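You operate a simulated robot arm through the tools that you are given. There is no shell and no other tool. Be economical: measure what you need, move in short steps, check, and stop when the job is done.

You run a simulated two-armed robot. Do the job below in one go: nothing can be reset, and whatever is moved stays where it is left.

TASK
Switch the red plate switch on. Take the red pad from the top of the yellow bench and put it on the shelf of the middle bench. Take the cream cord from the top of the blue table and leave it on the top of the teal bench. Take the sponge from the top of the front bench and put it on the white paper on the top of the blue table. Press the left minus button two times. Put the chalk from the top of the front bench on the top of the small white table. Take the brush from the top of the front bench and leave it on the upper right shelf of the back rack. Pull the bottom clear drawer open. Do these in any order. Set down upright: pad.

Only the result counts: the job must be done as asked and must still hold three seconds after the hand-in. Knocking over, shifting, dropping, spilling or breaking anything else fails it.

THE ROBOT
Two 7-joint arms with two-finger grippers on one trunk, on a base that drives. Base frame: it is fixed to the floor where the robot stands at the start and does not move with it; the origin is under the middle of the robot, x ahead of it, y to its left, z up. Units: mm, degrees, N and s.
The left shoulder is at the start at [74, 216, 1142], the right one opposite. With the tool pointing down near the work surface each hand reaches from about 300 to 820 mm from the robot's upright axis, wherever it stands, measured 20 degrees to its own side. Places, roughly: bottom clear drawer [2000, -1800, 800]; brush (15x4x4 cm) [400, -1600, 800]; chalk (3x3x9 cm) [900, -1500, 900]; cord [1000, 250, 750]; left minus button [700, -1700, 1000]; pad [750, 2000, 1000]; paper (15x11x2 cm) [1100, 200, 800]; red plate switch [500, 100, 800]; shelf of the middle bench [1200, -2500, 200]; sponge (8x5x4 cm) [600, -1600, 800]; top of the small white table [0, -1400, 800]; top of the teal bench [3900, -1200, 800]; upper right shelf of the back rack [700, -6300, 1300]. Payload 3.18 kg a hand.
The TCP of each hand is the grasp point between the finger pads, 30 mm short of the fingertips. In the tool frame z runs along the fingers and y along their closing line. Largest opening 144 mm; the body of the gripper starts 103 mm behind the TCP.
Orientation is told as [roll, pitch, yaw] about the base's x, y, z axes, in that order, counted from this pose: with the fingers straight down and closing along the base's y, the tool's x points along the base's -x, its y along +y and its z along -z.

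THE INTERFACE
- The arms move only by the tool drive_tool. It takes "left_series", "right_series" or both (then of equal length, played together; a hand with none holds still); each is a list of rows, each a list of 7 numbers: the turn, a rotation vector about the tool's x, y, z in degrees, then the shift along the tool's x, y, z in m, then the gripper command, from -1 (shut) to 1 (fully open), values between in proportion. In form: [[wx, wy, wz, x, y, z, grip], ...]. A call has 1 to 8 rows; each row is the pose to reach, as a shift and turn from the pose commanded when the call began, along the tool's axes at that moment. Rows are played at 5 a second. More than 50 mm and 8.6 degrees between two rows, or a gripper value outside its range, and nothing of the call is played. Where a pose cannot be reached the arm comes as near as it can. A force on the tool above 40 N (or 10 N above the force at the start of the call, whichever is more), or a blocked arm, ends the call early, and 0.2 s more pass. Each finger halts on what it meets, pressing with about 38 N; the grip force reading is that of the motor and also rises with nothing between the fingers. The clock runs only during rows and for 0.2 s after the last one: add rows that repeat a pose to give the fingers time. The reply holds the time, the measured pose of the TCP, the force on the tool along the base axes, the opening and the grip force, in the units named above and with some noise, with the torque about the TCP (base axes, N m) and any sound that the robot's microphone picked up.
- Cameras (640 x 400 px; columns grow to the right, rows downward): "scene" is now at [153.3, 36.6, 1329.2]; the picture's right is [0.42, -0.91, 0.00], its down [-0.54, -0.25, -0.80] and it looks along [0.73, 0.33, -0.60] (base axes); focal length 240 px, centre (320, 200). "left" rides on the left gripper at [76, -16, -143] in its tool frame; the picture's right is [0.21, 0.98, 0.00], its down [-0.84, 0.18, -0.51] and it looks along [-0.50, 0.11, 0.86] (tool axes); focal length 218 px, centre (320, 200). "right" rides on the right gripper at [76, 16, -143] in its tool frame; the picture's right is [-0.21, 0.98, 0.00], its down [-0.84, -0.18, -0.51] and it looks along [-0.50, -0.11, 0.86] (tool axes); focal length 218 px, centre (320, 200). There is no depth. A picture from a camera that has moved, and an enlarged one, comes with that camera's place and axes in the base frame and with its lens.
- get_image(camera): a new picture of that camera. No time passes.
- slide_trunk(by): slides the trunk up (or, below 0, down) by that many mm; the arms and the scene camera ride with it, the base frame stays. It gives what a move gives, with no picture.
- base_move(legs): drives the robot by 1 to 6 legs, each [ahead, left, turn to the left] in mm, mm and degrees, along the robot's own axes; the way and the turn of a leg run together, so that a leg with both is an arc; at most 1500 mm and 180 degrees a leg. The arms and the cameras ride along, it lands a little off, and it stops where it bumps. It gives what a move gives.
- head_to(pan, tilt): turns the head with the scene camera to pan (to the left, within 80 degrees either way) and tilt (down, from -29 to 69), counted from straight ahead of the robot. It gives what a move gives.
- inspect(camera, box): a new picture of the part [left, top, right, bottom] of that camera's present view, enlarged. No time passes.
- close_job(): hands the job in; it is judged then, once.

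Work in short steps. Places have to be worked out from the pictures, the camera data and where the tool is seen: move nearer, look again, correct. Check each grasp and each placing, and mend what went wrong. You have 196 turns and 184 pictures in all, those below and enlarged ones among them. Open the grippers and draw the arms clear of the work before you hand the job in, unless the task says otherwise.

The tools are called after "Call:" as name(argument=value, ...) on one line, values as JSON. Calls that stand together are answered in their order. drive_tool: Moves the arms, as the interface text tells. Its arguments: {"type":"object","properties":{"left_series":{"type":"array","items":{"type":"array","items":{"type":"number"}}},"right_series":{"type":"array","items":{"type":"array","items":{"type":"number"}}}},"required":[]} The other tools are called the same way: slide_trunk (by) slides the trunk up or down; base_move (legs) drives the base; head_to (pan, tilt) turns the head that bears the scene camera; get_image (camera) takes a picture; inspect (camera, box) takes an enlarged picture of a part of a camera's view; close_job () hands the job in.

At the start:

```text
t: 0.0
left_tool_pos: [374.9, 323.7, 1195.6]
left_orientation: [-0.1, -0.1, 0.2]
left_force: [-0.2, 0.2, 0.7]
left_moment: [0.02, 0.0, -0.01]
left_finger_gap: 143.9
left_finger_force: 0.0
right_tool_pos: [413.4, -66.8, 1172.6]
right_orientation: [0.0, 0.0, 0.0]
right_force: [-0.1, 0.4, -0.5]
right_moment: [-0.02, 0.01, 0.04]
right_finger_gap: 144.2
right_finger_force: 0.1
trunk travel left (down, up): [-224.0, 145.0]
robot x, y, heading: [1.6, 2.2, 0.1]
head pan, tilt: [24.6, 36.7]
```

scene: 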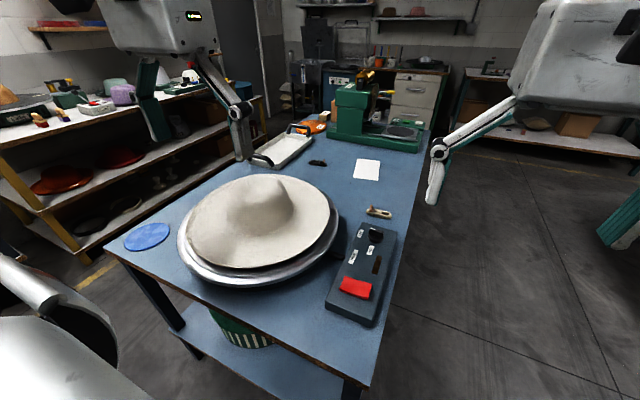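
right: 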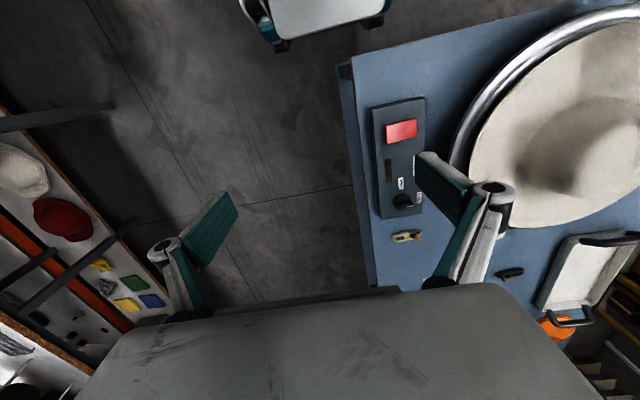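
left: 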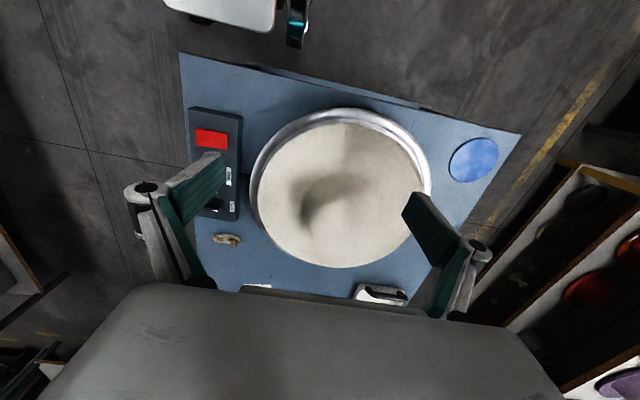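

The blue table is ahead with the switch box, cord and paper. I'll look closer at the switch and cord first.

Call:
inspect(camera="scene", box=[300, 140, 460, 340])

Call:
inspect(camera="right", box=[340, 80, 500, 260])

```text
2.00 times, centred on (380, 240) of scene
camera zoom: at [153.3, 36.6, 1329.2], right [0.42, -0.91, 0.0], down [-0.54, -0.25, -0.8], along [0.73, 0.33, -0.6], focal length 479 px, centre (200, 120)
```

zoom: 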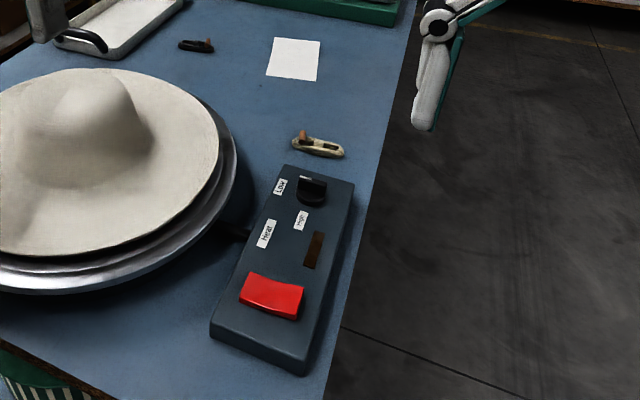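

```text
2.22 times, centred on (420, 170) of right
camera zoom: at [335.6, -49.2, 1316.1], right [0.21, 0.98, 0.0], down [0.84, -0.18, 0.51], along [0.5, -0.11, -0.86], focal length 485 px, centre (98, 267)
```

zoom: 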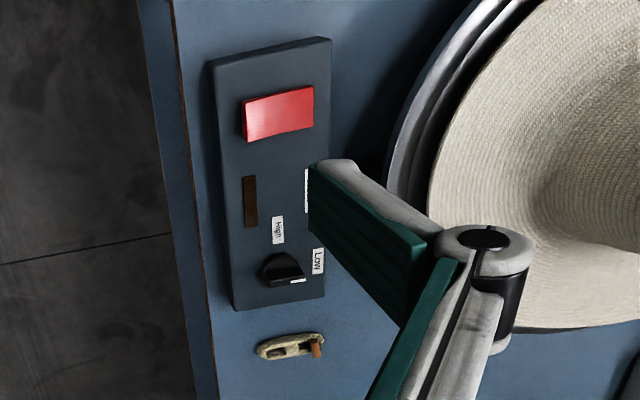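

The red switch triangulates to about [486, 98, 826]. I'll look around to learn the layout before moving.

Call:
head_to(pan=-75, tilt=20)

Call:
get_image(camera="scene")

Call:
head_to(pan=75, tilt=20)

Call:
get_image(camera="scene")

Call:
head_to(pan=-25, tilt=15)

Call:
get_image(camera="scene")

```text
t: 1.8
left_tool_pos: [376.4, 322.5, 1195.0]
left_orientation: [0.0, 0.0, 0.2]
left_force: [-0.4, 0.2, 0.6]
left_moment: [0.04, 0.05, 0.04]
left_finger_gap: 143.8
left_finger_force: 0.0
right_tool_pos: [414.4, -65.9, 1173.7]
right_orientation: [0.0, 0.0, 0.0]
right_force: [1.3, 0.2, -0.7]
right_moment: [-0.03, -0.03, 0.01]
right_finger_gap: 144.1
right_finger_force: 0.2
trunk travel left (down, up): [-224.0, 145.0]
robot x, y, heading: [1.2, -0.2, 0.1]
head pan, tilt: [-75.0, 20.0]
```

```text
178 pictures are left
camera scene: at [98.3, -89.6, 1355.6], right [-0.97, -0.26, 0.0], down [-0.09, 0.33, -0.94], along [0.24, -0.91, -0.34], focal length 240 px, centre (320, 200)
```

scene: 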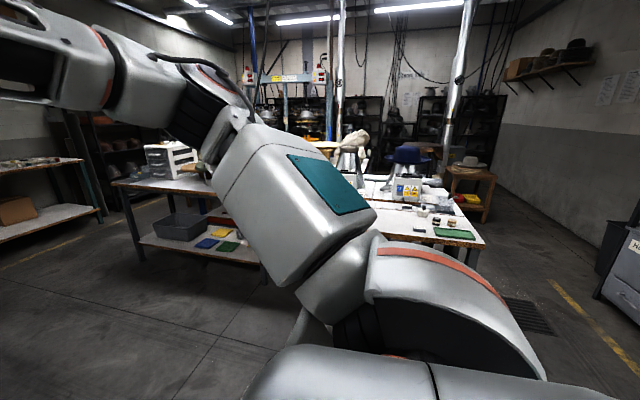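

```text
t: 4.1
left_tool_pos: [376.0, 323.3, 1195.2]
left_orientation: [-0.1, 0.1, 0.3]
left_force: [0.0, -0.5, -0.2]
left_moment: [0.0, 0.03, 0.0]
left_finger_gap: 144.0
left_finger_force: 0.0
right_tool_pos: [414.1, -66.4, 1173.8]
right_orientation: [-0.1, 0.1, 0.0]
right_force: [0.1, -0.5, 0.1]
right_moment: [-0.02, 0.0, -0.01]
right_finger_gap: 143.9
right_finger_force: 0.0
trunk travel left (down, up): [-224.0, 145.0]
robot x, y, heading: [-1.6, 0.4, 0.1]
head pan, tilt: [75.0, 20.0]
```

```text
177 pictures are left
camera scene: at [98.3, 90.2, 1355.6], right [0.97, -0.26, 0.0], down [-0.09, -0.33, -0.94], along [0.24, 0.91, -0.34], focal length 240 px, centre (320, 200)
```

scene: 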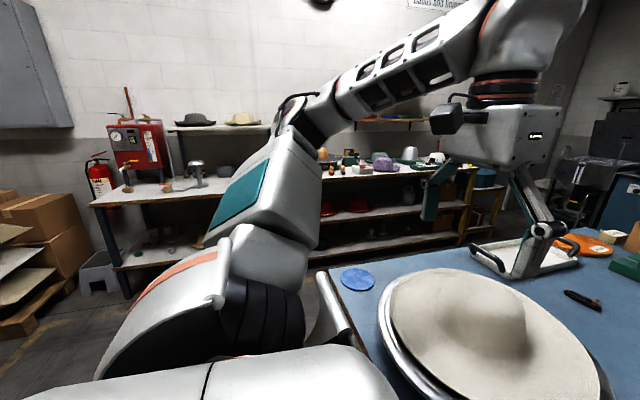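

```text
t: 5.9
left_tool_pos: [374.9, 323.4, 1194.6]
left_orientation: [-0.1, 0.0, 0.2]
left_force: [-0.5, -0.1, -0.2]
left_moment: [0.0, 0.0, -0.02]
left_finger_gap: 143.8
left_finger_force: 0.1
right_tool_pos: [413.0, -65.8, 1172.5]
right_orientation: [0.0, 0.0, 0.0]
right_force: [0.3, 0.0, -0.2]
right_moment: [-0.01, 0.02, -0.03]
right_finger_gap: 143.9
right_finger_force: 0.1
trunk travel left (down, up): [-224.0, 145.0]
robot x, y, heading: [-0.2, -1.5, -0.1]
head pan, tilt: [-25.0, 15.0]
```

```text
176 pictures are left
camera scene: at [158.8, -39.1, 1363.7], right [-0.42, -0.91, 0.0], down [-0.23, 0.11, -0.97], along [0.88, -0.41, -0.26], focal length 240 px, centre (320, 200)
```

scene: 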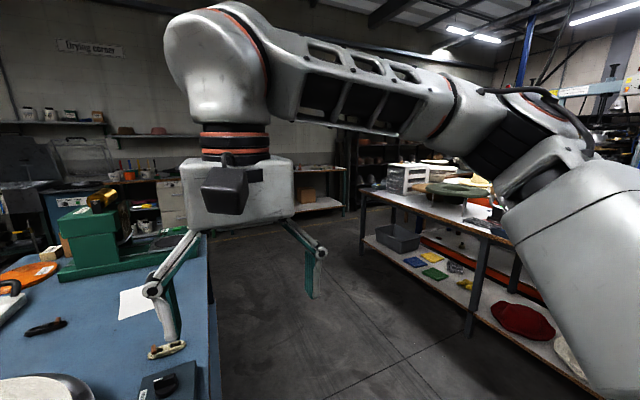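

Now bring the right hand, shut, above the switch to see how it is tilted.

Call:
drive_tool(right_series=[[0, 0, 0, -0.003, 0.025, 0.035, -0.5], [0, 0, 0, -0.007, 0.05, 0.07, -1], [0, 0, 0, -0.01, 0.075, 0.105, -1], [0, 0, 0, -0.013, 0.1, 0.14, -1], [0, 0, 0, -0.017, 0.126, 0.173, -1]])

Call:
get_image(camera="right")

Call:
head_to(pan=15, tilt=45)

Call:
get_image(camera="scene")

```text
t: 7.1
left_tool_pos: [376.1, 323.8, 1193.8]
left_orientation: [-0.3, 0.0, 0.1]
left_force: [0.9, 0.1, -0.1]
left_moment: [-0.03, 0.03, 0.02]
left_finger_gap: 144.2
left_finger_force: 0.0
right_tool_pos: [433.3, 61.7, 999.4]
right_orientation: [0.0, 0.1, 0.1]
right_force: [-0.2, 0.6, 0.8]
right_moment: [-0.01, 0.06, -0.02]
right_finger_gap: 0.0
right_finger_force: 30.4
trunk travel left (down, up): [-224.0, 145.0]
robot x, y, heading: [-1.2, -0.8, 0.1]
head pan, tilt: [-25.0, 15.0]
```

```text
175 pictures are left
camera right: at [354.6, 78.9, 1142.0], right [0.21, 0.98, 0.0], down [0.84, -0.18, 0.51], along [0.5, -0.11, -0.86], focal length 218 px, centre (320, 200)
```

right: 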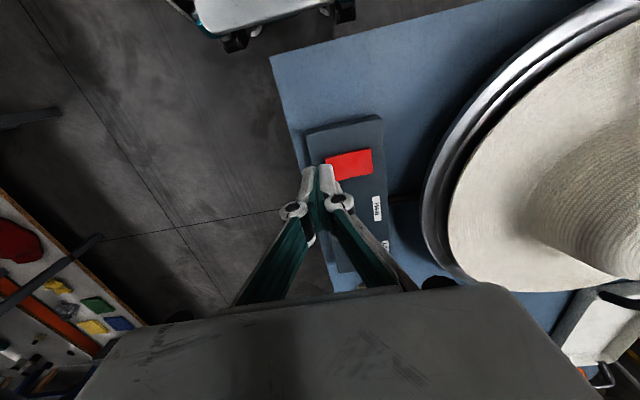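

```text
t: 8.1
left_tool_pos: [375.6, 322.0, 1195.8]
left_orientation: [-0.1, 0.0, 0.2]
left_force: [0.9, -0.4, -1.2]
left_moment: [0.0, -0.01, 0.03]
left_finger_gap: 143.9
left_finger_force: 0.0
right_tool_pos: [431.9, 60.4, 998.8]
right_orientation: [-0.1, 0.0, 0.0]
right_force: [1.3, 0.5, 0.2]
right_moment: [-0.02, 0.0, 0.04]
right_finger_gap: 0.0
right_finger_force: 31.0
trunk travel left (down, up): [-224.0, 145.0]
robot x, y, heading: [1.9, 0.3, 0.1]
head pan, tilt: [15.0, 45.0]
```

```text
174 pictures are left
camera scene: at [152.7, 21.2, 1317.0], right [0.26, -0.97, 0.0], down [-0.68, -0.18, -0.71], along [0.68, 0.18, -0.71], focal length 240 px, centre (320, 200)
```

scene: 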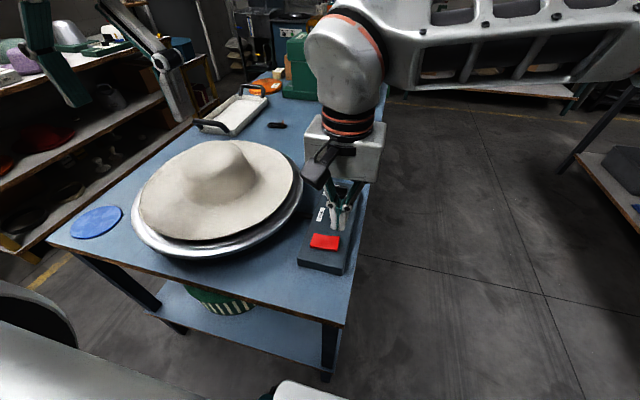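

Call:
inspect(camera="scene", box=[290, 220, 370, 280])

Call:
inspect(camera="right", box=[300, 120, 400, 190])

```text
6.67 times, centred on (330, 250) of scene
camera zoom: at [152.7, 21.2, 1317.0], right [0.26, -0.97, 0.0], down [-0.68, -0.18, -0.71], along [0.68, 0.18, -0.71], focal length 1596 px, centre (253, -133)
```

zoom: 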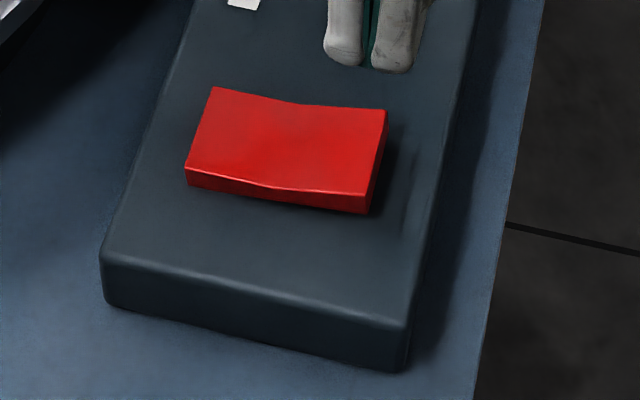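

```text
5.71 times, centred on (350, 155) of right
camera zoom: at [354.1, 77.4, 1142.9], right [0.21, 0.98, 0.0], down [0.84, -0.18, 0.51], along [0.5, -0.11, -0.86], focal length 1247 px, centre (149, 457)
```

zoom: 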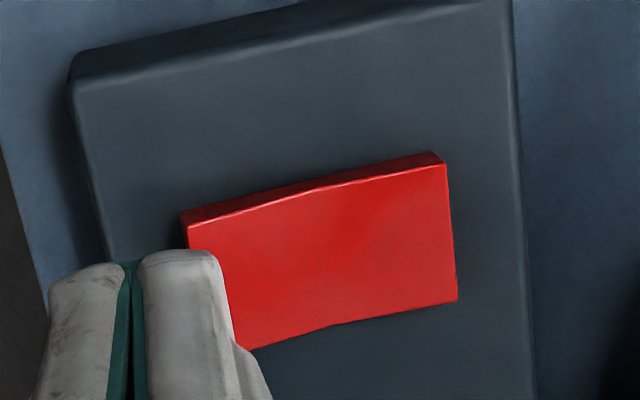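

The switch is a rocker with its right (−y) end raised, spanning y≈63..129. I'll press the raised end at about [489, 76].

Call:
drive_tool(right_series=[[0, 0, 0, -0.029, 0.007, 0.03, -1], [0, 0, 0, -0.057, 0.0135, 0.06, -1], [0, 0, 0, -0.057, 0.0135, 0.1, -1], [0, 0, 0, -0.057, 0.0135, 0.12, -1], [0, 0, 0, -0.057, 0.0135, 0.132, -1], [0, 0, 0, -0.057, 0.0135, 0.142, -1], [0, 0, 0, -0.057, 0.0135, 0.15, -1], [0, 0, 0, -0.057, 0.0135, 0.157, -1]])

Call:
inspect(camera="scene", box=[290, 210, 370, 270])

```text
t: 9.5
left_tool_pos: [374.3, 320.8, 1196.6]
left_orientation: [0.0, -0.1, 0.0]
left_force: [0.9, 0.4, 0.1]
left_moment: [-0.01, 0.04, 0.01]
left_finger_gap: 143.9
left_finger_force: 0.1
right_tool_pos: [489.3, 74.0, 871.5]
right_orientation: [0.4, -0.2, -0.4]
right_force: [-11.3, -12.0, 31.7]
right_moment: [-0.07, 0.39, 0.1]
right_finger_gap: 0.1
right_finger_force: 30.7
trunk travel left (down, up): [-224.0, 145.0]
robot x, y, heading: [2.0, 3.0, -0.1]
head pan, tilt: [15.0, 45.0]
stopped in row 6 (right hand): the force on the tool passed its limit at 48 N (the readings are from after the stop); the commanded pose is now the measured one
```

```text
6.67 times, centred on (330, 240) of scene
camera zoom: at [150.9, 19.9, 1317.6], right [0.26, -0.97, 0.0], down [-0.68, -0.18, -0.71], along [0.68, 0.18, -0.71], focal length 1596 px, centre (253, -67)
```

zoom: 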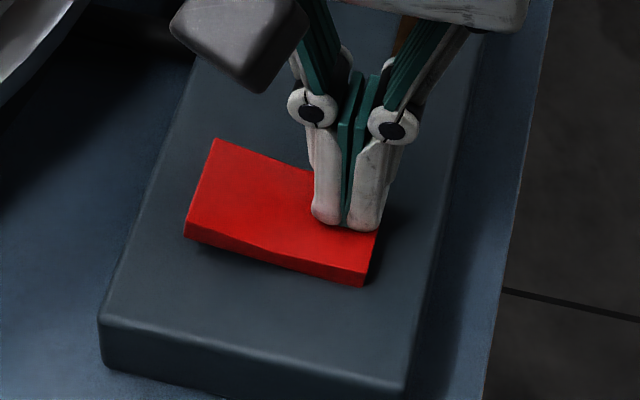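

The plate tilted over. Lift and check it stays.

Call:
drive_tool(right_series=[[0, 0, 0, 0, 0, -0.03, -1], [0, 0, 0, 0, 0, -0.08, -1], [0, 0, 0, 0, -0.04, -0.11, -1], [0, 0, 0, 0, -0.08, -0.14, -0.5], [0, 0, 0, 0, -0.1, -0.17, 0]])

Call:
get_image(camera="scene")

Call:
inspect(camera="scene", box=[280, 200, 380, 280])

```text
t: 10.7
left_tool_pos: [375.0, 322.9, 1195.3]
left_orientation: [-0.1, 0.0, 0.2]
left_force: [0.7, 1.1, 0.9]
left_moment: [0.01, -0.03, 0.03]
left_finger_gap: 144.2
left_finger_force: 0.0
right_tool_pos: [490.2, -27.9, 1037.1]
right_orientation: [0.3, -0.3, -0.2]
right_force: [-1.3, 0.2, 0.0]
right_moment: [0.0, 0.01, -0.04]
right_finger_gap: 72.2
right_finger_force: 0.1
trunk travel left (down, up): [-224.0, 145.0]
robot x, y, heading: [0.1, -0.7, -0.1]
head pan, tilt: [15.0, 45.0]
```

```text
170 pictures are left
camera scene: at [152.3, 20.8, 1317.0], right [0.26, -0.97, 0.0], down [-0.68, -0.18, -0.71], along [0.68, 0.18, -0.71], focal length 240 px, centre (320, 200)
```

scene: 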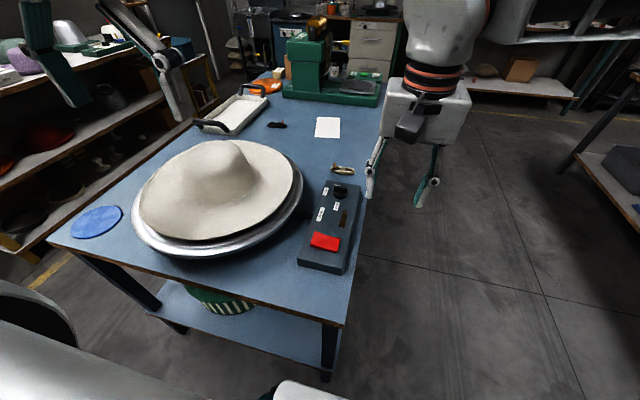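

```text
5.00 times, centred on (330, 240) of scene
camera zoom: at [152.3, 20.8, 1317.0], right [0.26, -0.97, 0.0], down [-0.68, -0.18, -0.71], along [0.68, 0.18, -0.71], focal length 1197 px, centre (270, 0)
```

zoom: 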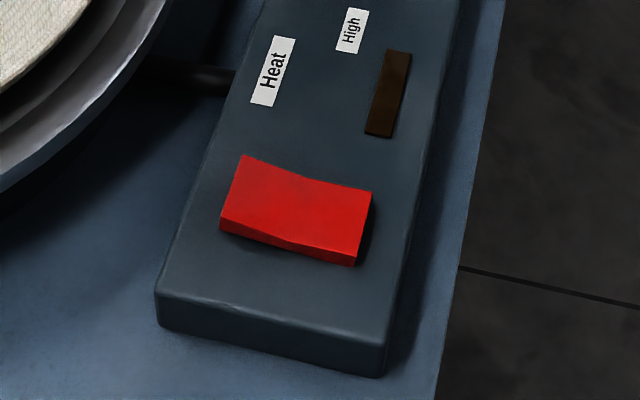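

The switch flipped and stays. The cord triangulates to about [795, 110, 812]; check clearance in front of the base and look at the cord closely.

Call:
inspect(camera="scene", box=[310, 100, 390, 200])

Call:
head_to(pan=0, tilt=69)

Call:
get_image(camera="scene")

```text
4.00 times, centred on (350, 150) of scene
camera zoom: at [152.3, 20.8, 1317.0], right [0.26, -0.97, 0.0], down [-0.68, -0.18, -0.71], along [0.68, 0.18, -0.71], focal length 958 px, centre (200, 400)
```

zoom: 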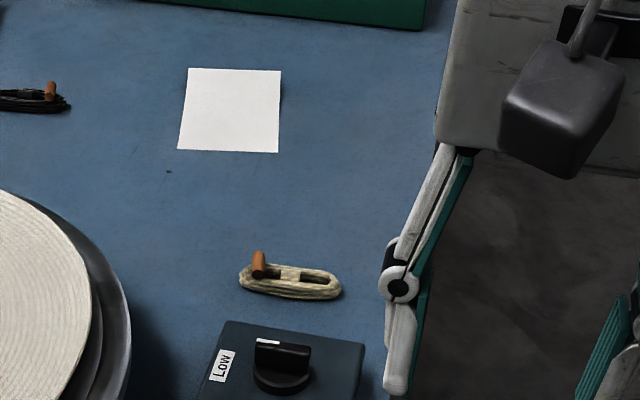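

```text
t: 11.6
left_tool_pos: [375.9, 322.8, 1195.8]
left_orientation: [-0.1, 0.0, 0.0]
left_force: [-0.9, -0.9, 0.2]
left_moment: [0.04, 0.0, 0.0]
left_finger_gap: 144.0
left_finger_force: 0.0
right_tool_pos: [490.2, -27.6, 1036.3]
right_orientation: [0.3, -0.3, -0.1]
right_force: [0.2, -0.4, -0.3]
right_moment: [-0.01, -0.03, 0.0]
right_finger_gap: 71.9
right_finger_force: 0.1
trunk travel left (down, up): [-224.0, 145.0]
robot x, y, heading: [2.1, 2.1, 0.0]
head pan, tilt: [0.0, 68.8]
```

```text
167 pictures are left
camera scene: at [130.0, 0.1, 1288.1], right [0.0, -1.0, 0.0], down [-0.93, 0.0, -0.36], along [0.36, 0.0, -0.93], focal length 240 px, centre (320, 200)
```

scene: 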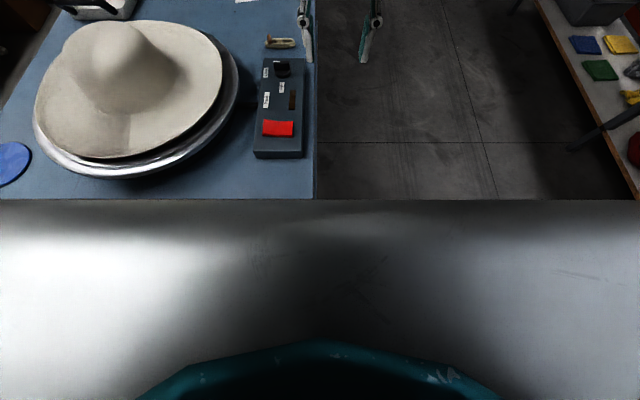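

The base front is about 90 mm from the table edge, so I shift to about [60, 100] to put the cord in reach of the right hand.

Call:
base_move(legs=[[50, 100, 0]])

Call:
drive_tool(right_series=[[0, 0, 8, -0.03, 0, 0, 0], [0, 0, 16, -0.065, 0.005, 0.0, 0], [0, 0, 24, -0.1, 0.01, 0.0, 0], [0, 0, 32, -0.135, 0.02, 0.01, 0], [0, 0, 40, -0.17, 0.03, 0.02, 0], [0, 0, 48, -0.2, 0.035, 0.03, 0], [0, 0, 56, -0.225, 0.04, 0.04, 0], [0, 0, 64, -0.24, 0.04, 0.05, 0]])

Call:
get_image(camera="right")

```text
t: 13.1
left_tool_pos: [410.2, 423.1, 1195.4]
left_orientation: [-0.1, 0.0, 0.2]
left_force: [-0.2, 0.8, -0.2]
left_moment: [-0.03, 0.01, 0.0]
left_finger_gap: 143.9
left_finger_force: 0.1
right_tool_pos: [526.1, 73.4, 1036.7]
right_orientation: [0.2, -0.2, -0.3]
right_force: [-0.2, 0.4, -0.2]
right_moment: [-0.06, -0.01, 0.0]
right_finger_gap: 72.1
right_finger_force: 0.1
trunk travel left (down, up): [-224.0, 145.0]
robot x, y, heading: [37.5, 101.3, 0.1]
head pan, tilt: [0.0, 68.8]
```

```text
t: 15.1
left_tool_pos: [410.6, 421.8, 1194.3]
left_orientation: [-0.1, 0.0, 0.1]
left_force: [-0.5, 0.4, 0.4]
left_moment: [-0.03, -0.01, -0.02]
left_finger_gap: 144.2
left_finger_force: 0.0
right_tool_pos: [766.0, 32.7, 1024.0]
right_orientation: [1.1, 2.0, -72.1]
right_force: [0.2, -0.3, 0.4]
right_moment: [-0.03, 0.0, 0.02]
right_finger_gap: 71.8
right_finger_force: 0.0
right hand out of reach, approached as far as the arm can: row 7, 8
trunk travel left (down, up): [-224.0, 145.0]
robot x, y, heading: [36.5, 100.3, -0.0]
head pan, tilt: [0.0, 68.8]
stopped in row 8 (right hand): the arm was blocked; the commanded pose is now the measured one
```

```text
166 pictures are left
camera right: at [756.8, 105.9, 1169.6], right [0.99, 0.1, 0.01], down [0.09, -0.88, 0.47], along [0.06, -0.47, -0.88], focal length 218 px, centre (320, 200)
```

right: 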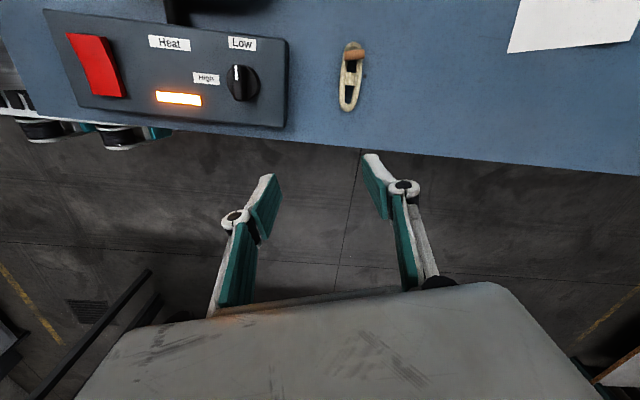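

The lamp now glows, so the switch is on. The reach here is poor for the cord's short axis; I'll retract and approach from the table's right side, facing left.

Call:
drive_tool(right_series=[[0, 0, -8, 0.01, -0.03, -0.01, 0], [0, 0, -16, 0.02, -0.06, -0.02, 0], [0, 0, -24, 0.03, -0.09, -0.03, 0], [0, 0, -32, 0.04, -0.12, -0.04, 0], [0, 0, -40, 0.05, -0.15, -0.05, 0], [0, 0, -48, 0.06, -0.18, -0.06, 0], [0, 0, -56, 0.07, -0.21, -0.07, 0], [0, 0, -64, 0.08, -0.24, -0.08, 0]])

Call:
base_move(legs=[[0, -620, 0], [660, 0, 0], [0, 0, 90]])

Call:
head_to(pan=0, tilt=40)

Call:
get_image(camera="scene")

```text
t: 16.9
left_tool_pos: [410.7, 421.3, 1195.4]
left_orientation: [-0.1, -0.1, 0.1]
left_force: [0.1, 0.8, -0.1]
left_moment: [0.0, 0.01, -0.02]
left_finger_gap: 144.1
left_finger_force: 0.1
right_tool_pos: [514.4, 32.8, 1105.1]
right_orientation: [2.5, -0.3, -7.7]
right_force: [-1.4, -0.1, 0.2]
right_moment: [-0.03, -0.06, 0.0]
right_finger_gap: 71.7
right_finger_force: 0.2
trunk travel left (down, up): [-224.0, 145.0]
robot x, y, heading: [31.5, 100.4, -0.1]
head pan, tilt: [0.0, 68.8]
```

```text
t: 29.9
left_tool_pos: [365.7, -149.6, 1193.9]
left_orientation: [-0.1, 0.0, 90.6]
left_force: [-1.0, -0.4, -0.5]
left_moment: [0.0, -0.05, 0.0]
left_finger_gap: 144.0
left_finger_force: 0.0
right_tool_pos: [754.2, -43.1, 1103.9]
right_orientation: [2.5, -0.1, 82.6]
right_force: [0.4, 0.4, 1.2]
right_moment: [0.0, 0.01, 0.01]
right_finger_gap: 72.1
right_finger_force: 0.0
trunk travel left (down, up): [-224.0, 145.0]
robot x, y, heading: [689.9, -525.5, 90.4]
head pan, tilt: [0.0, 68.8]
```

```text
t: 30.9
left_tool_pos: [366.0, -148.1, 1195.1]
left_orientation: [-0.1, -0.1, 90.5]
left_force: [-0.6, 0.4, 0.3]
left_moment: [0.01, -0.02, 0.03]
left_finger_gap: 144.0
left_finger_force: 0.1
right_tool_pos: [753.5, -43.6, 1104.6]
right_orientation: [2.5, -0.2, 82.6]
right_force: [-0.2, -0.4, -0.4]
right_moment: [-0.02, -0.03, 0.02]
right_finger_gap: 72.1
right_finger_force: 0.1
trunk travel left (down, up): [-224.0, 145.0]
robot x, y, heading: [691.0, -525.0, 90.3]
head pan, tilt: [0.0, 40.0]
```

```text
165 pictures are left
camera scene: at [686.9, -360.1, 1324.1], right [1.0, 0.01, 0.0], down [0.0, -0.64, -0.77], along [0.0, 0.77, -0.64], focal length 240 px, centre (320, 200)
```

scene: 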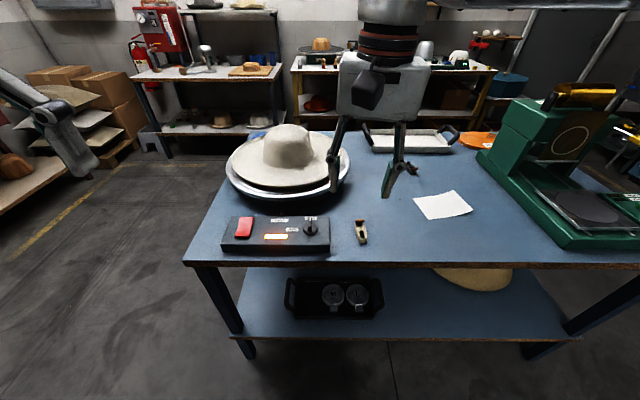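

Cord at ≈[800, 113]. Move the right hand above it, levelled, opened.

Call:
drive_tool(right_series=[[0.5, 0, -1.5, -0.03, -0.005, 0.02, 0], [1, 0, -3, -0.06, -0.01, 0.05, 0], [1.5, 0, -4.5, -0.09, -0.015, 0.08, 0], [2, 0, -6, -0.12, -0.02, 0.11, 0], [2.5, 0, -7.5, -0.14, -0.024, 0.14, 0], [2.5, 0, -7.5, -0.16, -0.0266, 0.174, 0]])

Call:
get_image(camera="right")

Call:
inspect(camera="scene", box=[310, 180, 410, 260])

```text
t: 32.2
left_tool_pos: [365.4, -148.8, 1194.4]
left_orientation: [-0.1, 0.1, 90.5]
left_force: [0.0, -0.2, 0.9]
left_moment: [-0.04, -0.01, 0.01]
left_finger_gap: 143.8
left_finger_force: 0.0
right_tool_pos: [794.0, 114.7, 928.8]
right_orientation: [-0.1, -0.2, 90.0]
right_force: [0.2, -1.1, -0.2]
right_moment: [-0.03, 0.01, 0.0]
right_finger_gap: 71.8
right_finger_force: 0.0
trunk travel left (down, up): [-224.0, 145.0]
robot x, y, heading: [691.9, -521.8, 90.5]
head pan, tilt: [0.0, 40.0]
```

```text
164 pictures are left
camera right: at [775.6, 39.6, 1070.1], right [-0.98, 0.21, 0.0], down [0.18, 0.84, 0.51], along [0.11, 0.5, -0.86], focal length 218 px, centre (320, 200)
```

right: 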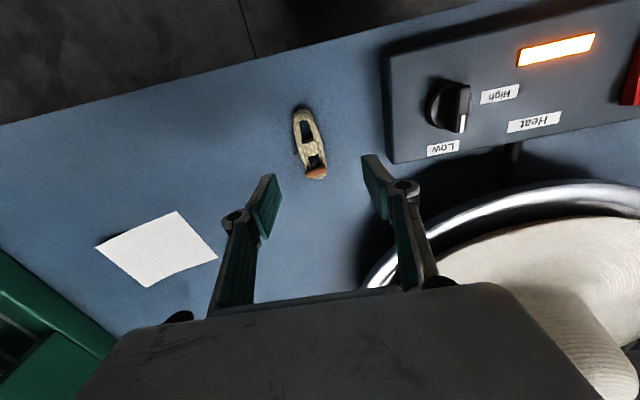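

```text
5.00 times, centred on (360, 220) of scene
camera zoom: at [686.9, -358.9, 1323.9], right [1.0, 0.01, 0.0], down [0.0, -0.64, -0.77], along [0.0, 0.77, -0.64], focal length 1197 px, centre (120, 100)
```

zoom: 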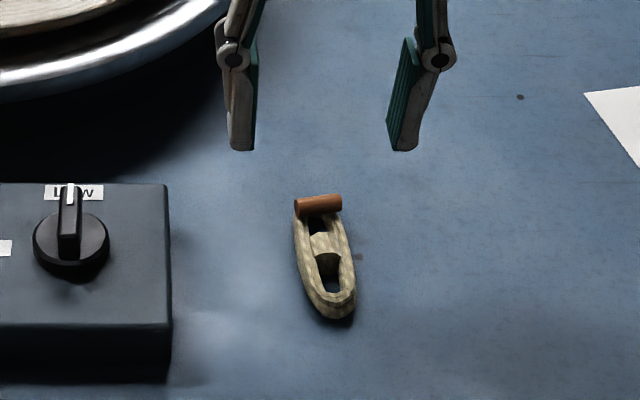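

Cord centre triangulates to [804, 111, 815]. Lower to it and close across its width.

Call:
drive_tool(right_series=[[0, 0, 0, 0.002, -0.005, 0.03, 0], [0, 0, 0, 0.004, -0.0095, 0.06, 0], [0, 0, 0, 0.004, -0.0095, 0.08, 0], [0, 0, 0, 0.004, -0.0095, 0.091, 0], [0, 0, 0, 0.004, -0.0095, 0.091, -0.5], [0, 0, 0, 0.004, -0.0095, 0.091, -1], [0, 0, 0, 0.004, -0.0095, 0.091, -1]])

Call:
inspect(camera="scene", box=[310, 180, 410, 260])

```text
t: 33.9
left_tool_pos: [366.4, -148.6, 1195.2]
left_orientation: [-0.1, 0.1, 90.5]
left_force: [1.0, -0.2, 0.2]
left_moment: [0.03, -0.01, -0.01]
left_finger_gap: 143.7
left_finger_force: 0.1
right_tool_pos: [803.5, 110.8, 838.2]
right_orientation: [0.0, -0.4, 90.1]
right_force: [0.1, -1.1, 0.4]
right_moment: [0.0, 0.0, -0.01]
right_finger_gap: 28.7
right_finger_force: 38.4
trunk travel left (down, up): [-224.0, 145.0]
robot x, y, heading: [686.9, -522.3, 90.0]
head pan, tilt: [0.0, 40.0]
```

```text
5.00 times, centred on (360, 220) of scene
camera zoom: at [686.9, -360.1, 1324.2], right [1.0, 0.01, 0.0], down [0.0, -0.64, -0.77], along [0.0, 0.77, -0.64], focal length 1197 px, centre (120, 100)
```

zoom: 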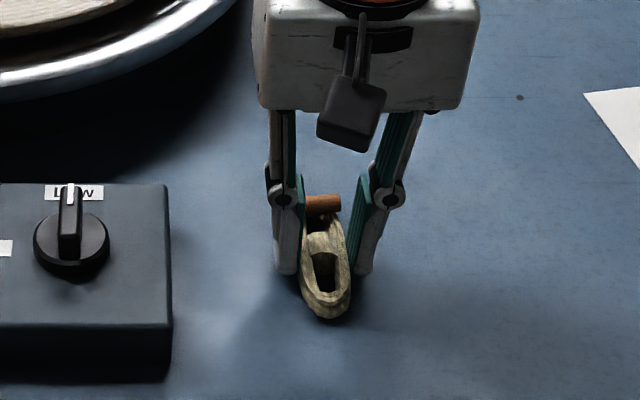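

Cord is gripped (28.7 mm). Lift and draw it in, then face +x to look toward the teal bench.

Call:
drive_tool(right_series=[[0, 0, 0, 0, 0, -0.04, -1], [0, 0, 0, 0, 0, -0.08, -1], [0, 0, 0, 0.04, 0, -0.11, -1], [0, 0, 0, 0.08, 0.01, -0.14, -1], [0, 0, 0, 0.12, 0.02, -0.17, -1], [0, 0, 0, 0.16, 0.03, -0.19, -1], [0, 0, 0, 0.2, 0.03, -0.21, -1], [0, 0, 0, 0.23, 0.03, -0.23, -1]])

Call:
base_move(legs=[[-100, 0, 0], [0, 0, -90]])

Call:
head_to(pan=0, tilt=15)

Call:
get_image(camera="scene")

Call:
get_image(camera="right")

```text
refused: row 4 steps farther than a row can; nothing moved
```

```text
t: 38.8
left_tool_pos: [1064.1, -296.7, 1195.1]
left_orientation: [-0.1, 0.0, 0.6]
left_force: [0.1, 0.2, 0.4]
left_moment: [0.0, 0.0, 0.01]
left_finger_gap: 144.0
left_finger_force: 0.0
right_tool_pos: [1324.6, -733.7, 838.1]
right_orientation: [0.0, -0.2, 0.2]
right_force: [0.2, 0.4, -0.9]
right_moment: [-0.02, -0.03, 0.03]
right_finger_gap: 28.5
right_finger_force: 38.0
trunk travel left (down, up): [-224.0, 145.0]
robot x, y, heading: [692.1, -621.8, 0.6]
head pan, tilt: [0.0, 40.0]
```

```text
t: 39.7
left_tool_pos: [1064.6, -296.6, 1194.4]
left_orientation: [0.0, 0.1, 0.7]
left_force: [-0.4, 0.5, -0.1]
left_moment: [0.0, 0.01, 0.01]
left_finger_gap: 143.7
left_finger_force: 0.0
right_tool_pos: [1324.6, -734.5, 837.4]
right_orientation: [-0.1, -0.4, 0.1]
right_force: [-0.3, 0.1, -0.9]
right_moment: [-0.01, -0.01, -0.02]
right_finger_gap: 28.6
right_finger_force: 37.7
trunk travel left (down, up): [-224.0, 145.0]
robot x, y, heading: [691.5, -618.1, 0.5]
head pan, tilt: [0.0, 15.0]
```

```text
161 pictures are left
camera scene: at [859.0, -621.4, 1363.6], right [0.01, -1.0, 0.0], down [-0.26, 0.0, -0.97], along [0.97, 0.01, -0.26], focal length 240 px, centre (320, 200)
```

scene: 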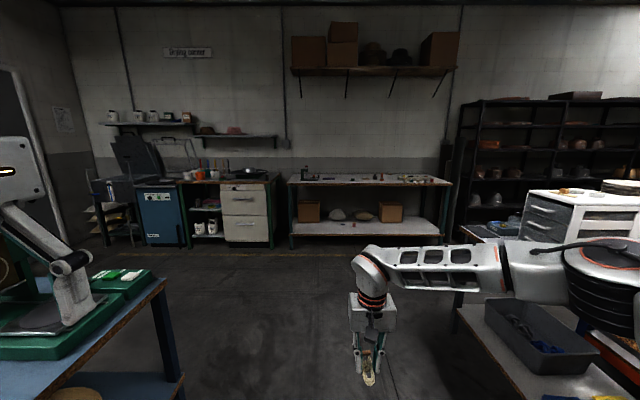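

```text
160 pictures are left
camera right: at [1245.8, -717.2, 980.3], right [0.21, 0.98, 0.0], down [0.84, -0.18, 0.51], along [0.5, -0.1, -0.86], focal length 218 px, centre (320, 200)
```

right: 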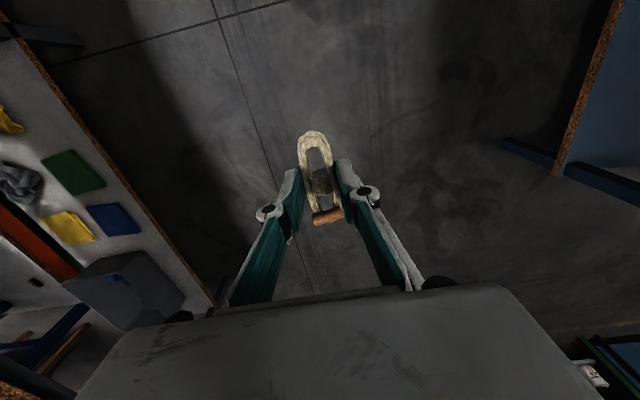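

My lift was refused for an overly long step, but the cord stayed in the grip and nothing was struck. Now raise and draw in the arm.

Call:
drive_tool(right_series=[[0, 0, 0, 0.02, 0, -0.03, -1], [0, 0, 0, 0.05, 0, -0.06, -1], [0, 0, 0, 0.08, 0, -0.09, -1], [0, 0, 0, 0.11, 0, -0.12, -1], [0, 0, 0, 0.14, 0, -0.15, -1], [0, 0, 0, 0.17, 0, -0.18, -1], [0, 0, 0, 0.2, 0, -0.21, -1]])

Call:
inspect(camera="scene", box=[270, 150, 470, 260])

Call:
inspect(camera="scene", box=[480, 160, 640, 270])

```text
t: 41.3
left_tool_pos: [1062.5, -297.0, 1195.6]
left_orientation: [0.0, -0.2, 0.6]
left_force: [-0.6, 0.5, 0.4]
left_moment: [0.0, -0.06, -0.03]
left_finger_gap: 144.0
left_finger_force: 0.0
right_tool_pos: [1122.7, -734.9, 1047.3]
right_orientation: [0.0, -0.3, 0.1]
right_force: [-0.5, 0.3, 0.4]
right_moment: [-0.01, -0.03, 0.03]
right_finger_gap: 28.6
right_finger_force: 38.0
trunk travel left (down, up): [-224.0, 145.0]
robot x, y, heading: [692.1, -623.7, 0.5]
head pan, tilt: [0.0, 15.0]
```

```text
3.20 times, centred on (370, 205) of scene
camera zoom: at [858.0, -621.4, 1364.0], right [0.01, -1.0, 0.0], down [-0.26, 0.0, -0.97], along [0.97, 0.01, -0.26], focal length 766 px, centre (160, 184)
```

zoom: 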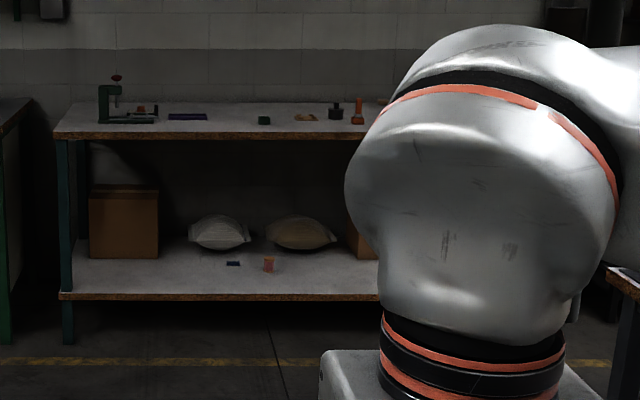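

```text
3.64 times, centred on (560, 215) of scene
camera zoom: at [858.0, -621.4, 1364.0], right [0.01, -1.0, 0.0], down [-0.26, 0.0, -0.97], along [0.97, 0.01, -0.26], focal length 871 px, centre (-553, 146)
```

zoom: 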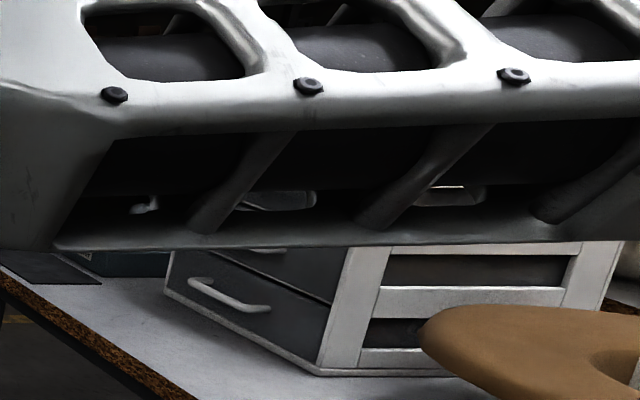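

Teal bench front edge at about x=3730; free front strip around y≈-860. Drive there.

Call:
base_move(legs=[[1300, -60, 0], [1250, -70, 0]])

Call:
head_to(pan=0, tilt=40)

Call:
get_image(camera="scene")

Call:
get_image(camera="right")

```text
t: 53.8
left_tool_pos: [3623.5, -417.8, 1194.3]
left_orientation: [-0.1, 0.0, 0.2]
left_force: [-1.2, 0.4, 0.4]
left_moment: [0.04, 0.0, -0.02]
left_finger_gap: 144.1
left_finger_force: 0.0
right_tool_pos: [3678.7, -855.1, 1046.7]
right_orientation: [0.0, -0.3, -0.2]
right_force: [-0.4, 0.5, 0.0]
right_moment: [-0.01, 0.0, 0.0]
right_finger_gap: 28.6
right_finger_force: 37.9
trunk travel left (down, up): [-224.0, 145.0]
robot x, y, heading: [3251.6, -744.3, 0.1]
head pan, tilt: [0.0, 15.0]
```

```text
t: 54.7
left_tool_pos: [3623.0, -417.0, 1194.7]
left_orientation: [-0.1, 0.1, 0.2]
left_force: [-0.5, 0.2, -1.0]
left_moment: [-0.06, -0.01, 0.0]
left_finger_gap: 143.8
left_finger_force: 0.1
right_tool_pos: [3679.6, -854.2, 1046.6]
right_orientation: [0.1, -0.3, -0.3]
right_force: [0.0, -0.2, -0.9]
right_moment: [0.0, 0.01, 0.01]
right_finger_gap: 28.8
right_finger_force: 38.3
trunk travel left (down, up): [-224.0, 145.0]
robot x, y, heading: [3246.6, -740.8, 0.1]
head pan, tilt: [0.0, 40.0]
```

```text
157 pictures are left
camera scene: at [3407.0, -740.5, 1324.2], right [0.0, -1.0, 0.0], down [-0.64, 0.0, -0.77], along [0.77, 0.0, -0.64], focal length 240 px, centre (320, 200)
```

scene: 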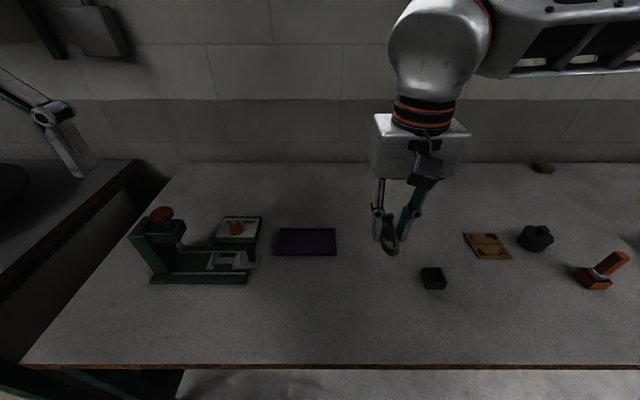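

```text
156 pictures are left
camera right: at [3601.7, -837.7, 1189.4], right [0.21, 0.98, 0.0], down [0.84, -0.18, 0.51], along [0.5, -0.11, -0.86], focal length 218 px, centre (320, 200)
```

right: 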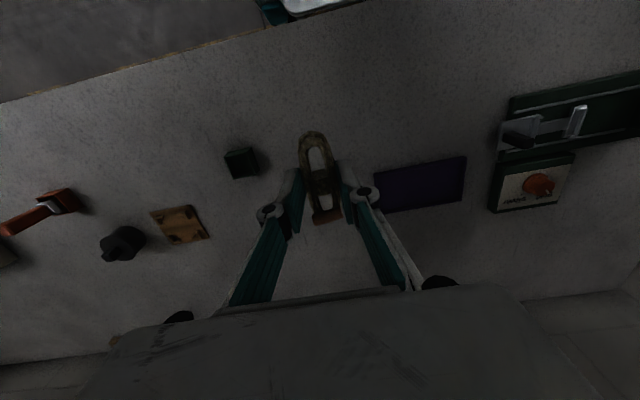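

Bench top is around z≈835 by the cube. The spot under the hand is free; lower toward it, watching force.

Call:
drive_tool(right_series=[[0, 0, 0, 0, 0, 0.04, -1], [0, 0, 0, 0, 0, 0.08, -1], [0, 0, 0, 0, 0, 0.12, -1], [0, 0, 0, 0, 0, 0.14, -1]])

Call:
inspect(camera="scene", box=[330, 220, 450, 320])

```text
t: 55.7
left_tool_pos: [3623.8, -418.5, 1194.4]
left_orientation: [-0.2, 0.0, 0.3]
left_force: [0.2, 0.7, 0.3]
left_moment: [0.02, -0.03, 0.0]
left_finger_gap: 144.0
left_finger_force: 0.1
right_tool_pos: [3681.8, -855.9, 907.3]
right_orientation: [0.0, -0.3, -0.2]
right_force: [-0.5, 0.7, -0.2]
right_moment: [-0.04, -0.03, -0.03]
right_finger_gap: 28.2
right_finger_force: 38.5
trunk travel left (down, up): [-224.0, 145.0]
robot x, y, heading: [3245.9, -741.0, -0.1]
head pan, tilt: [0.0, 40.0]
```

```text
4.00 times, centred on (390, 270) of scene
camera zoom: at [3406.9, -740.5, 1324.2], right [0.0, -1.0, 0.0], down [-0.64, 0.0, -0.77], along [0.77, 0.0, -0.64], focal length 958 px, centre (40, -80)
```

zoom: 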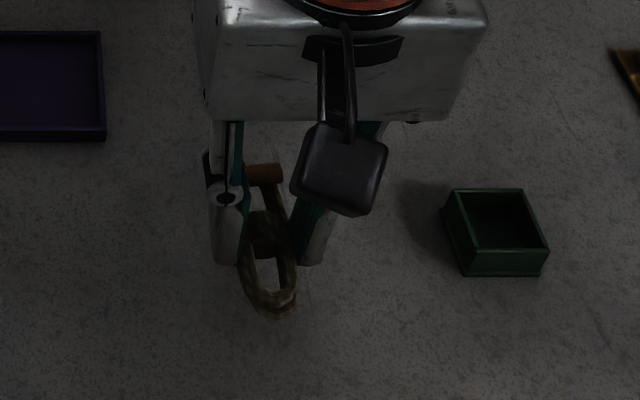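

Continue down in small rows.

Call:
drive_tool(right_series=[[0, 0, 0, 0, 0, 0.01, -1], [0, 0, 0, 0, 0, 0.02, -1], [0, 0, 0, 0, 0, 0.028, -1], [0, 0, 0, 0, 0, 0.034, -1], [0, 0, 0, 0, 0, 0.04, -1]])

Call:
inspect(camera="scene", box=[330, 220, 450, 320])

```text
t: 56.8
left_tool_pos: [3621.9, -417.0, 1196.6]
left_orientation: [-0.1, -0.1, 0.0]
left_force: [0.9, 0.4, 0.3]
left_moment: [0.02, 0.03, -0.06]
left_finger_gap: 144.0
left_finger_force: 0.0
right_tool_pos: [3680.1, -855.9, 876.5]
right_orientation: [0.3, -0.7, -0.5]
right_force: [-8.7, -6.2, 28.0]
right_moment: [-0.21, -0.01, -0.05]
right_finger_gap: 28.6
right_finger_force: 37.8
trunk travel left (down, up): [-224.0, 145.0]
robot x, y, heading: [3246.8, -740.8, 0.1]
head pan, tilt: [0.0, 40.0]
stopped in row 5 (right hand): the force on the tool passed its limit at 47 N (the readings are from after the stop); the commanded pose is now the measured one
```

```text
4.00 times, centred on (390, 270) of scene
camera zoom: at [3405.0, -741.0, 1324.7], right [0.0, -1.0, 0.0], down [-0.64, 0.0, -0.77], along [0.77, 0.0, -0.64], focal length 958 px, centre (40, -80)
```

zoom: 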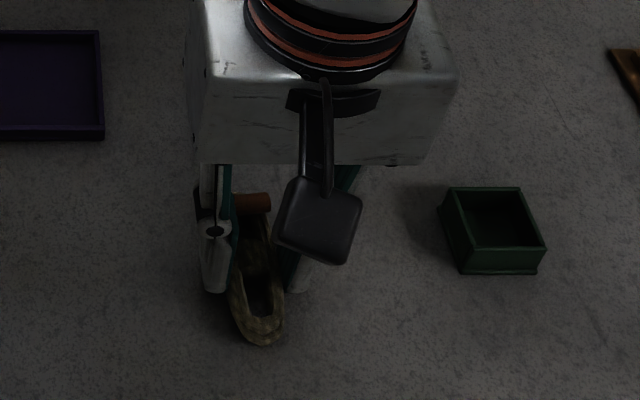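

Contact at 876: the cord is on the bench. Release and lift away.

Call:
drive_tool(right_series=[[0, 0, 0, 0, 0, -0.002, -1], [0, 0, 0, 0, 0, -0.002, -0.4], [0, 0, 0, 0, 0, -0.002, 0], [0, 0, 0, 0, 0, -0.03, 0], [0, 0, 0, 0, 0, -0.07, 0], [0, 0, 0, 0, 0, -0.11, 0], [0, 0, 0, 0, 0, -0.15, 0], [0, 0, 0, 0, 0, -0.19, 0]])

Call:
get_image(camera="scene")

```text
t: 58.6
left_tool_pos: [3622.4, -417.2, 1195.6]
left_orientation: [-0.1, -0.2, 0.2]
left_force: [0.0, -0.5, 0.1]
left_moment: [-0.03, -0.02, 0.02]
left_finger_gap: 143.9
left_finger_force: 0.1
right_tool_pos: [3680.2, -856.1, 1064.2]
right_orientation: [0.1, -0.5, -0.4]
right_force: [0.2, -0.6, 0.1]
right_moment: [0.0, 0.03, 0.0]
right_finger_gap: 71.8
right_finger_force: 0.1
trunk travel left (down, up): [-224.0, 145.0]
robot x, y, heading: [3249.9, -744.3, 0.1]
head pan, tilt: [0.0, 40.0]
```

```text
153 pictures are left
camera scene: at [3406.2, -740.5, 1324.3], right [0.0, -1.0, 0.0], down [-0.64, 0.0, -0.77], along [0.77, 0.0, -0.64], focal length 240 px, centre (320, 200)
```

scene: 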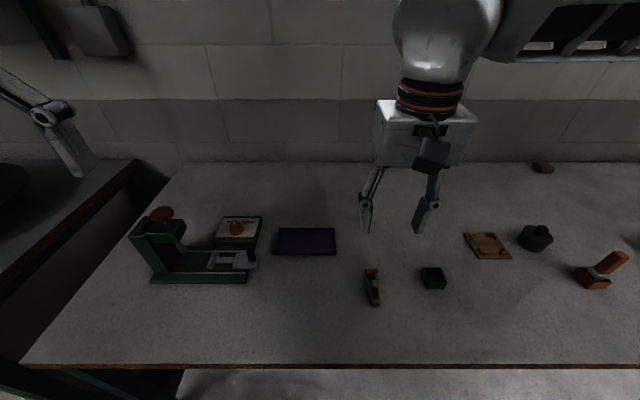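

Cord rests on the teal bench. Now back off and face the drawer bench (−y).

Call:
base_move(legs=[[-1200, 0, 0], [0, 0, -90]])

Call:
head_to(pan=0, tilt=25)

Call:
get_image(camera="scene")

```text
t: 68.5
left_tool_pos: [2381.6, -1109.4, 1194.5]
left_orientation: [0.0, 0.0, -88.4]
left_force: [-0.9, -0.2, -0.4]
left_moment: [-0.03, -0.01, -0.03]
left_finger_gap: 144.2
left_finger_force: 0.0
right_tool_pos: [1945.0, -1179.4, 1063.1]
right_orientation: [0.0, -0.6, -89.1]
right_force: [-0.4, -0.1, 0.0]
right_moment: [0.02, -0.01, 0.0]
right_finger_gap: 72.0
right_finger_force: 0.0
trunk travel left (down, up): [-224.0, 145.0]
robot x, y, heading: [2049.3, -743.3, -88.7]
head pan, tilt: [0.0, 40.0]
```

```text
t: 69.2
left_tool_pos: [2381.2, -1109.6, 1195.0]
left_orientation: [-0.2, 0.0, -88.4]
left_force: [-0.2, -0.2, -0.2]
left_moment: [0.03, 0.02, 0.01]
left_finger_gap: 144.2
left_finger_force: 0.1
right_tool_pos: [1946.5, -1177.1, 1062.7]
right_orientation: [0.2, -0.5, -89.0]
right_force: [-0.8, 0.2, 0.9]
right_moment: [0.04, 0.0, 0.0]
right_finger_gap: 71.9
right_finger_force: 0.0
trunk travel left (down, up): [-224.0, 145.0]
robot x, y, heading: [2050.1, -741.7, -88.6]
head pan, tilt: [0.0, 25.0]
```

```text
152 pictures are left
camera scene: at [2051.2, -911.1, 1347.4], right [-1.0, -0.02, 0.0], down [-0.01, 0.42, -0.91], along [0.02, -0.91, -0.42], focal length 240 px, centre (320, 200)
```

scene: 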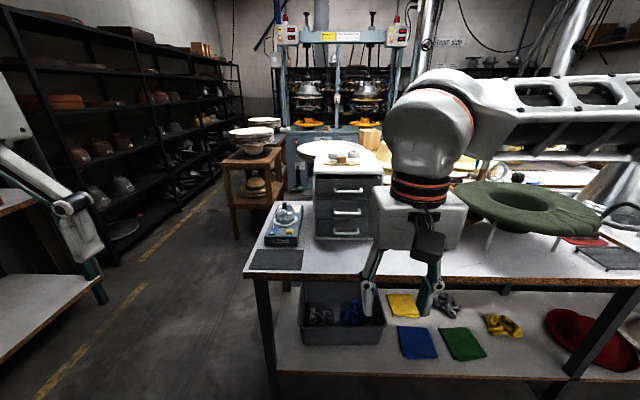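

The 3-drawer unit faces me; the bottom handle is near [1980, -1660, 870]. Look closer.

Call:
inspect(camera="scene", box=[240, 160, 400, 290])

Call:
get_image(camera="right")

```text
3.08 times, centred on (320, 225) of scene
camera zoom: at [2051.2, -911.1, 1347.4], right [-1.0, -0.02, 0.0], down [-0.01, 0.42, -0.91], along [0.02, -0.91, -0.42], focal length 737 px, centre (320, 123)
```

zoom: 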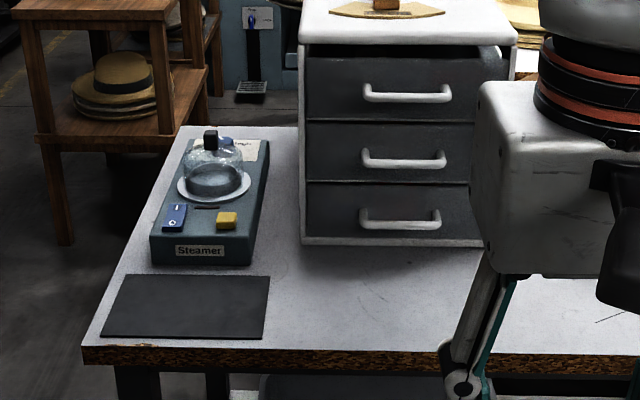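

```text
150 pictures are left
camera right: at [1958.4, -1099.2, 1205.1], right [0.98, -0.19, 0.0], down [-0.17, -0.84, 0.52], along [-0.1, -0.51, -0.86], focal length 218 px, centre (320, 200)
```

right: 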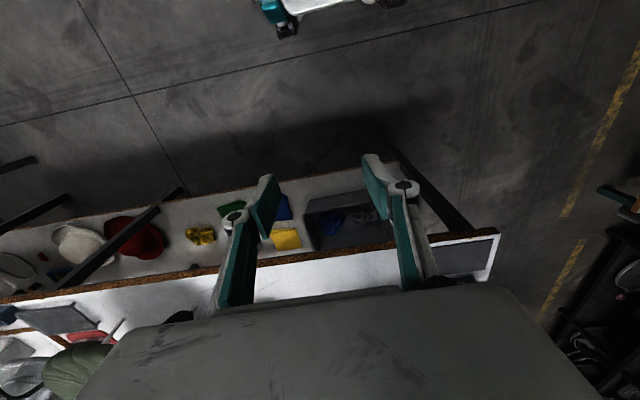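

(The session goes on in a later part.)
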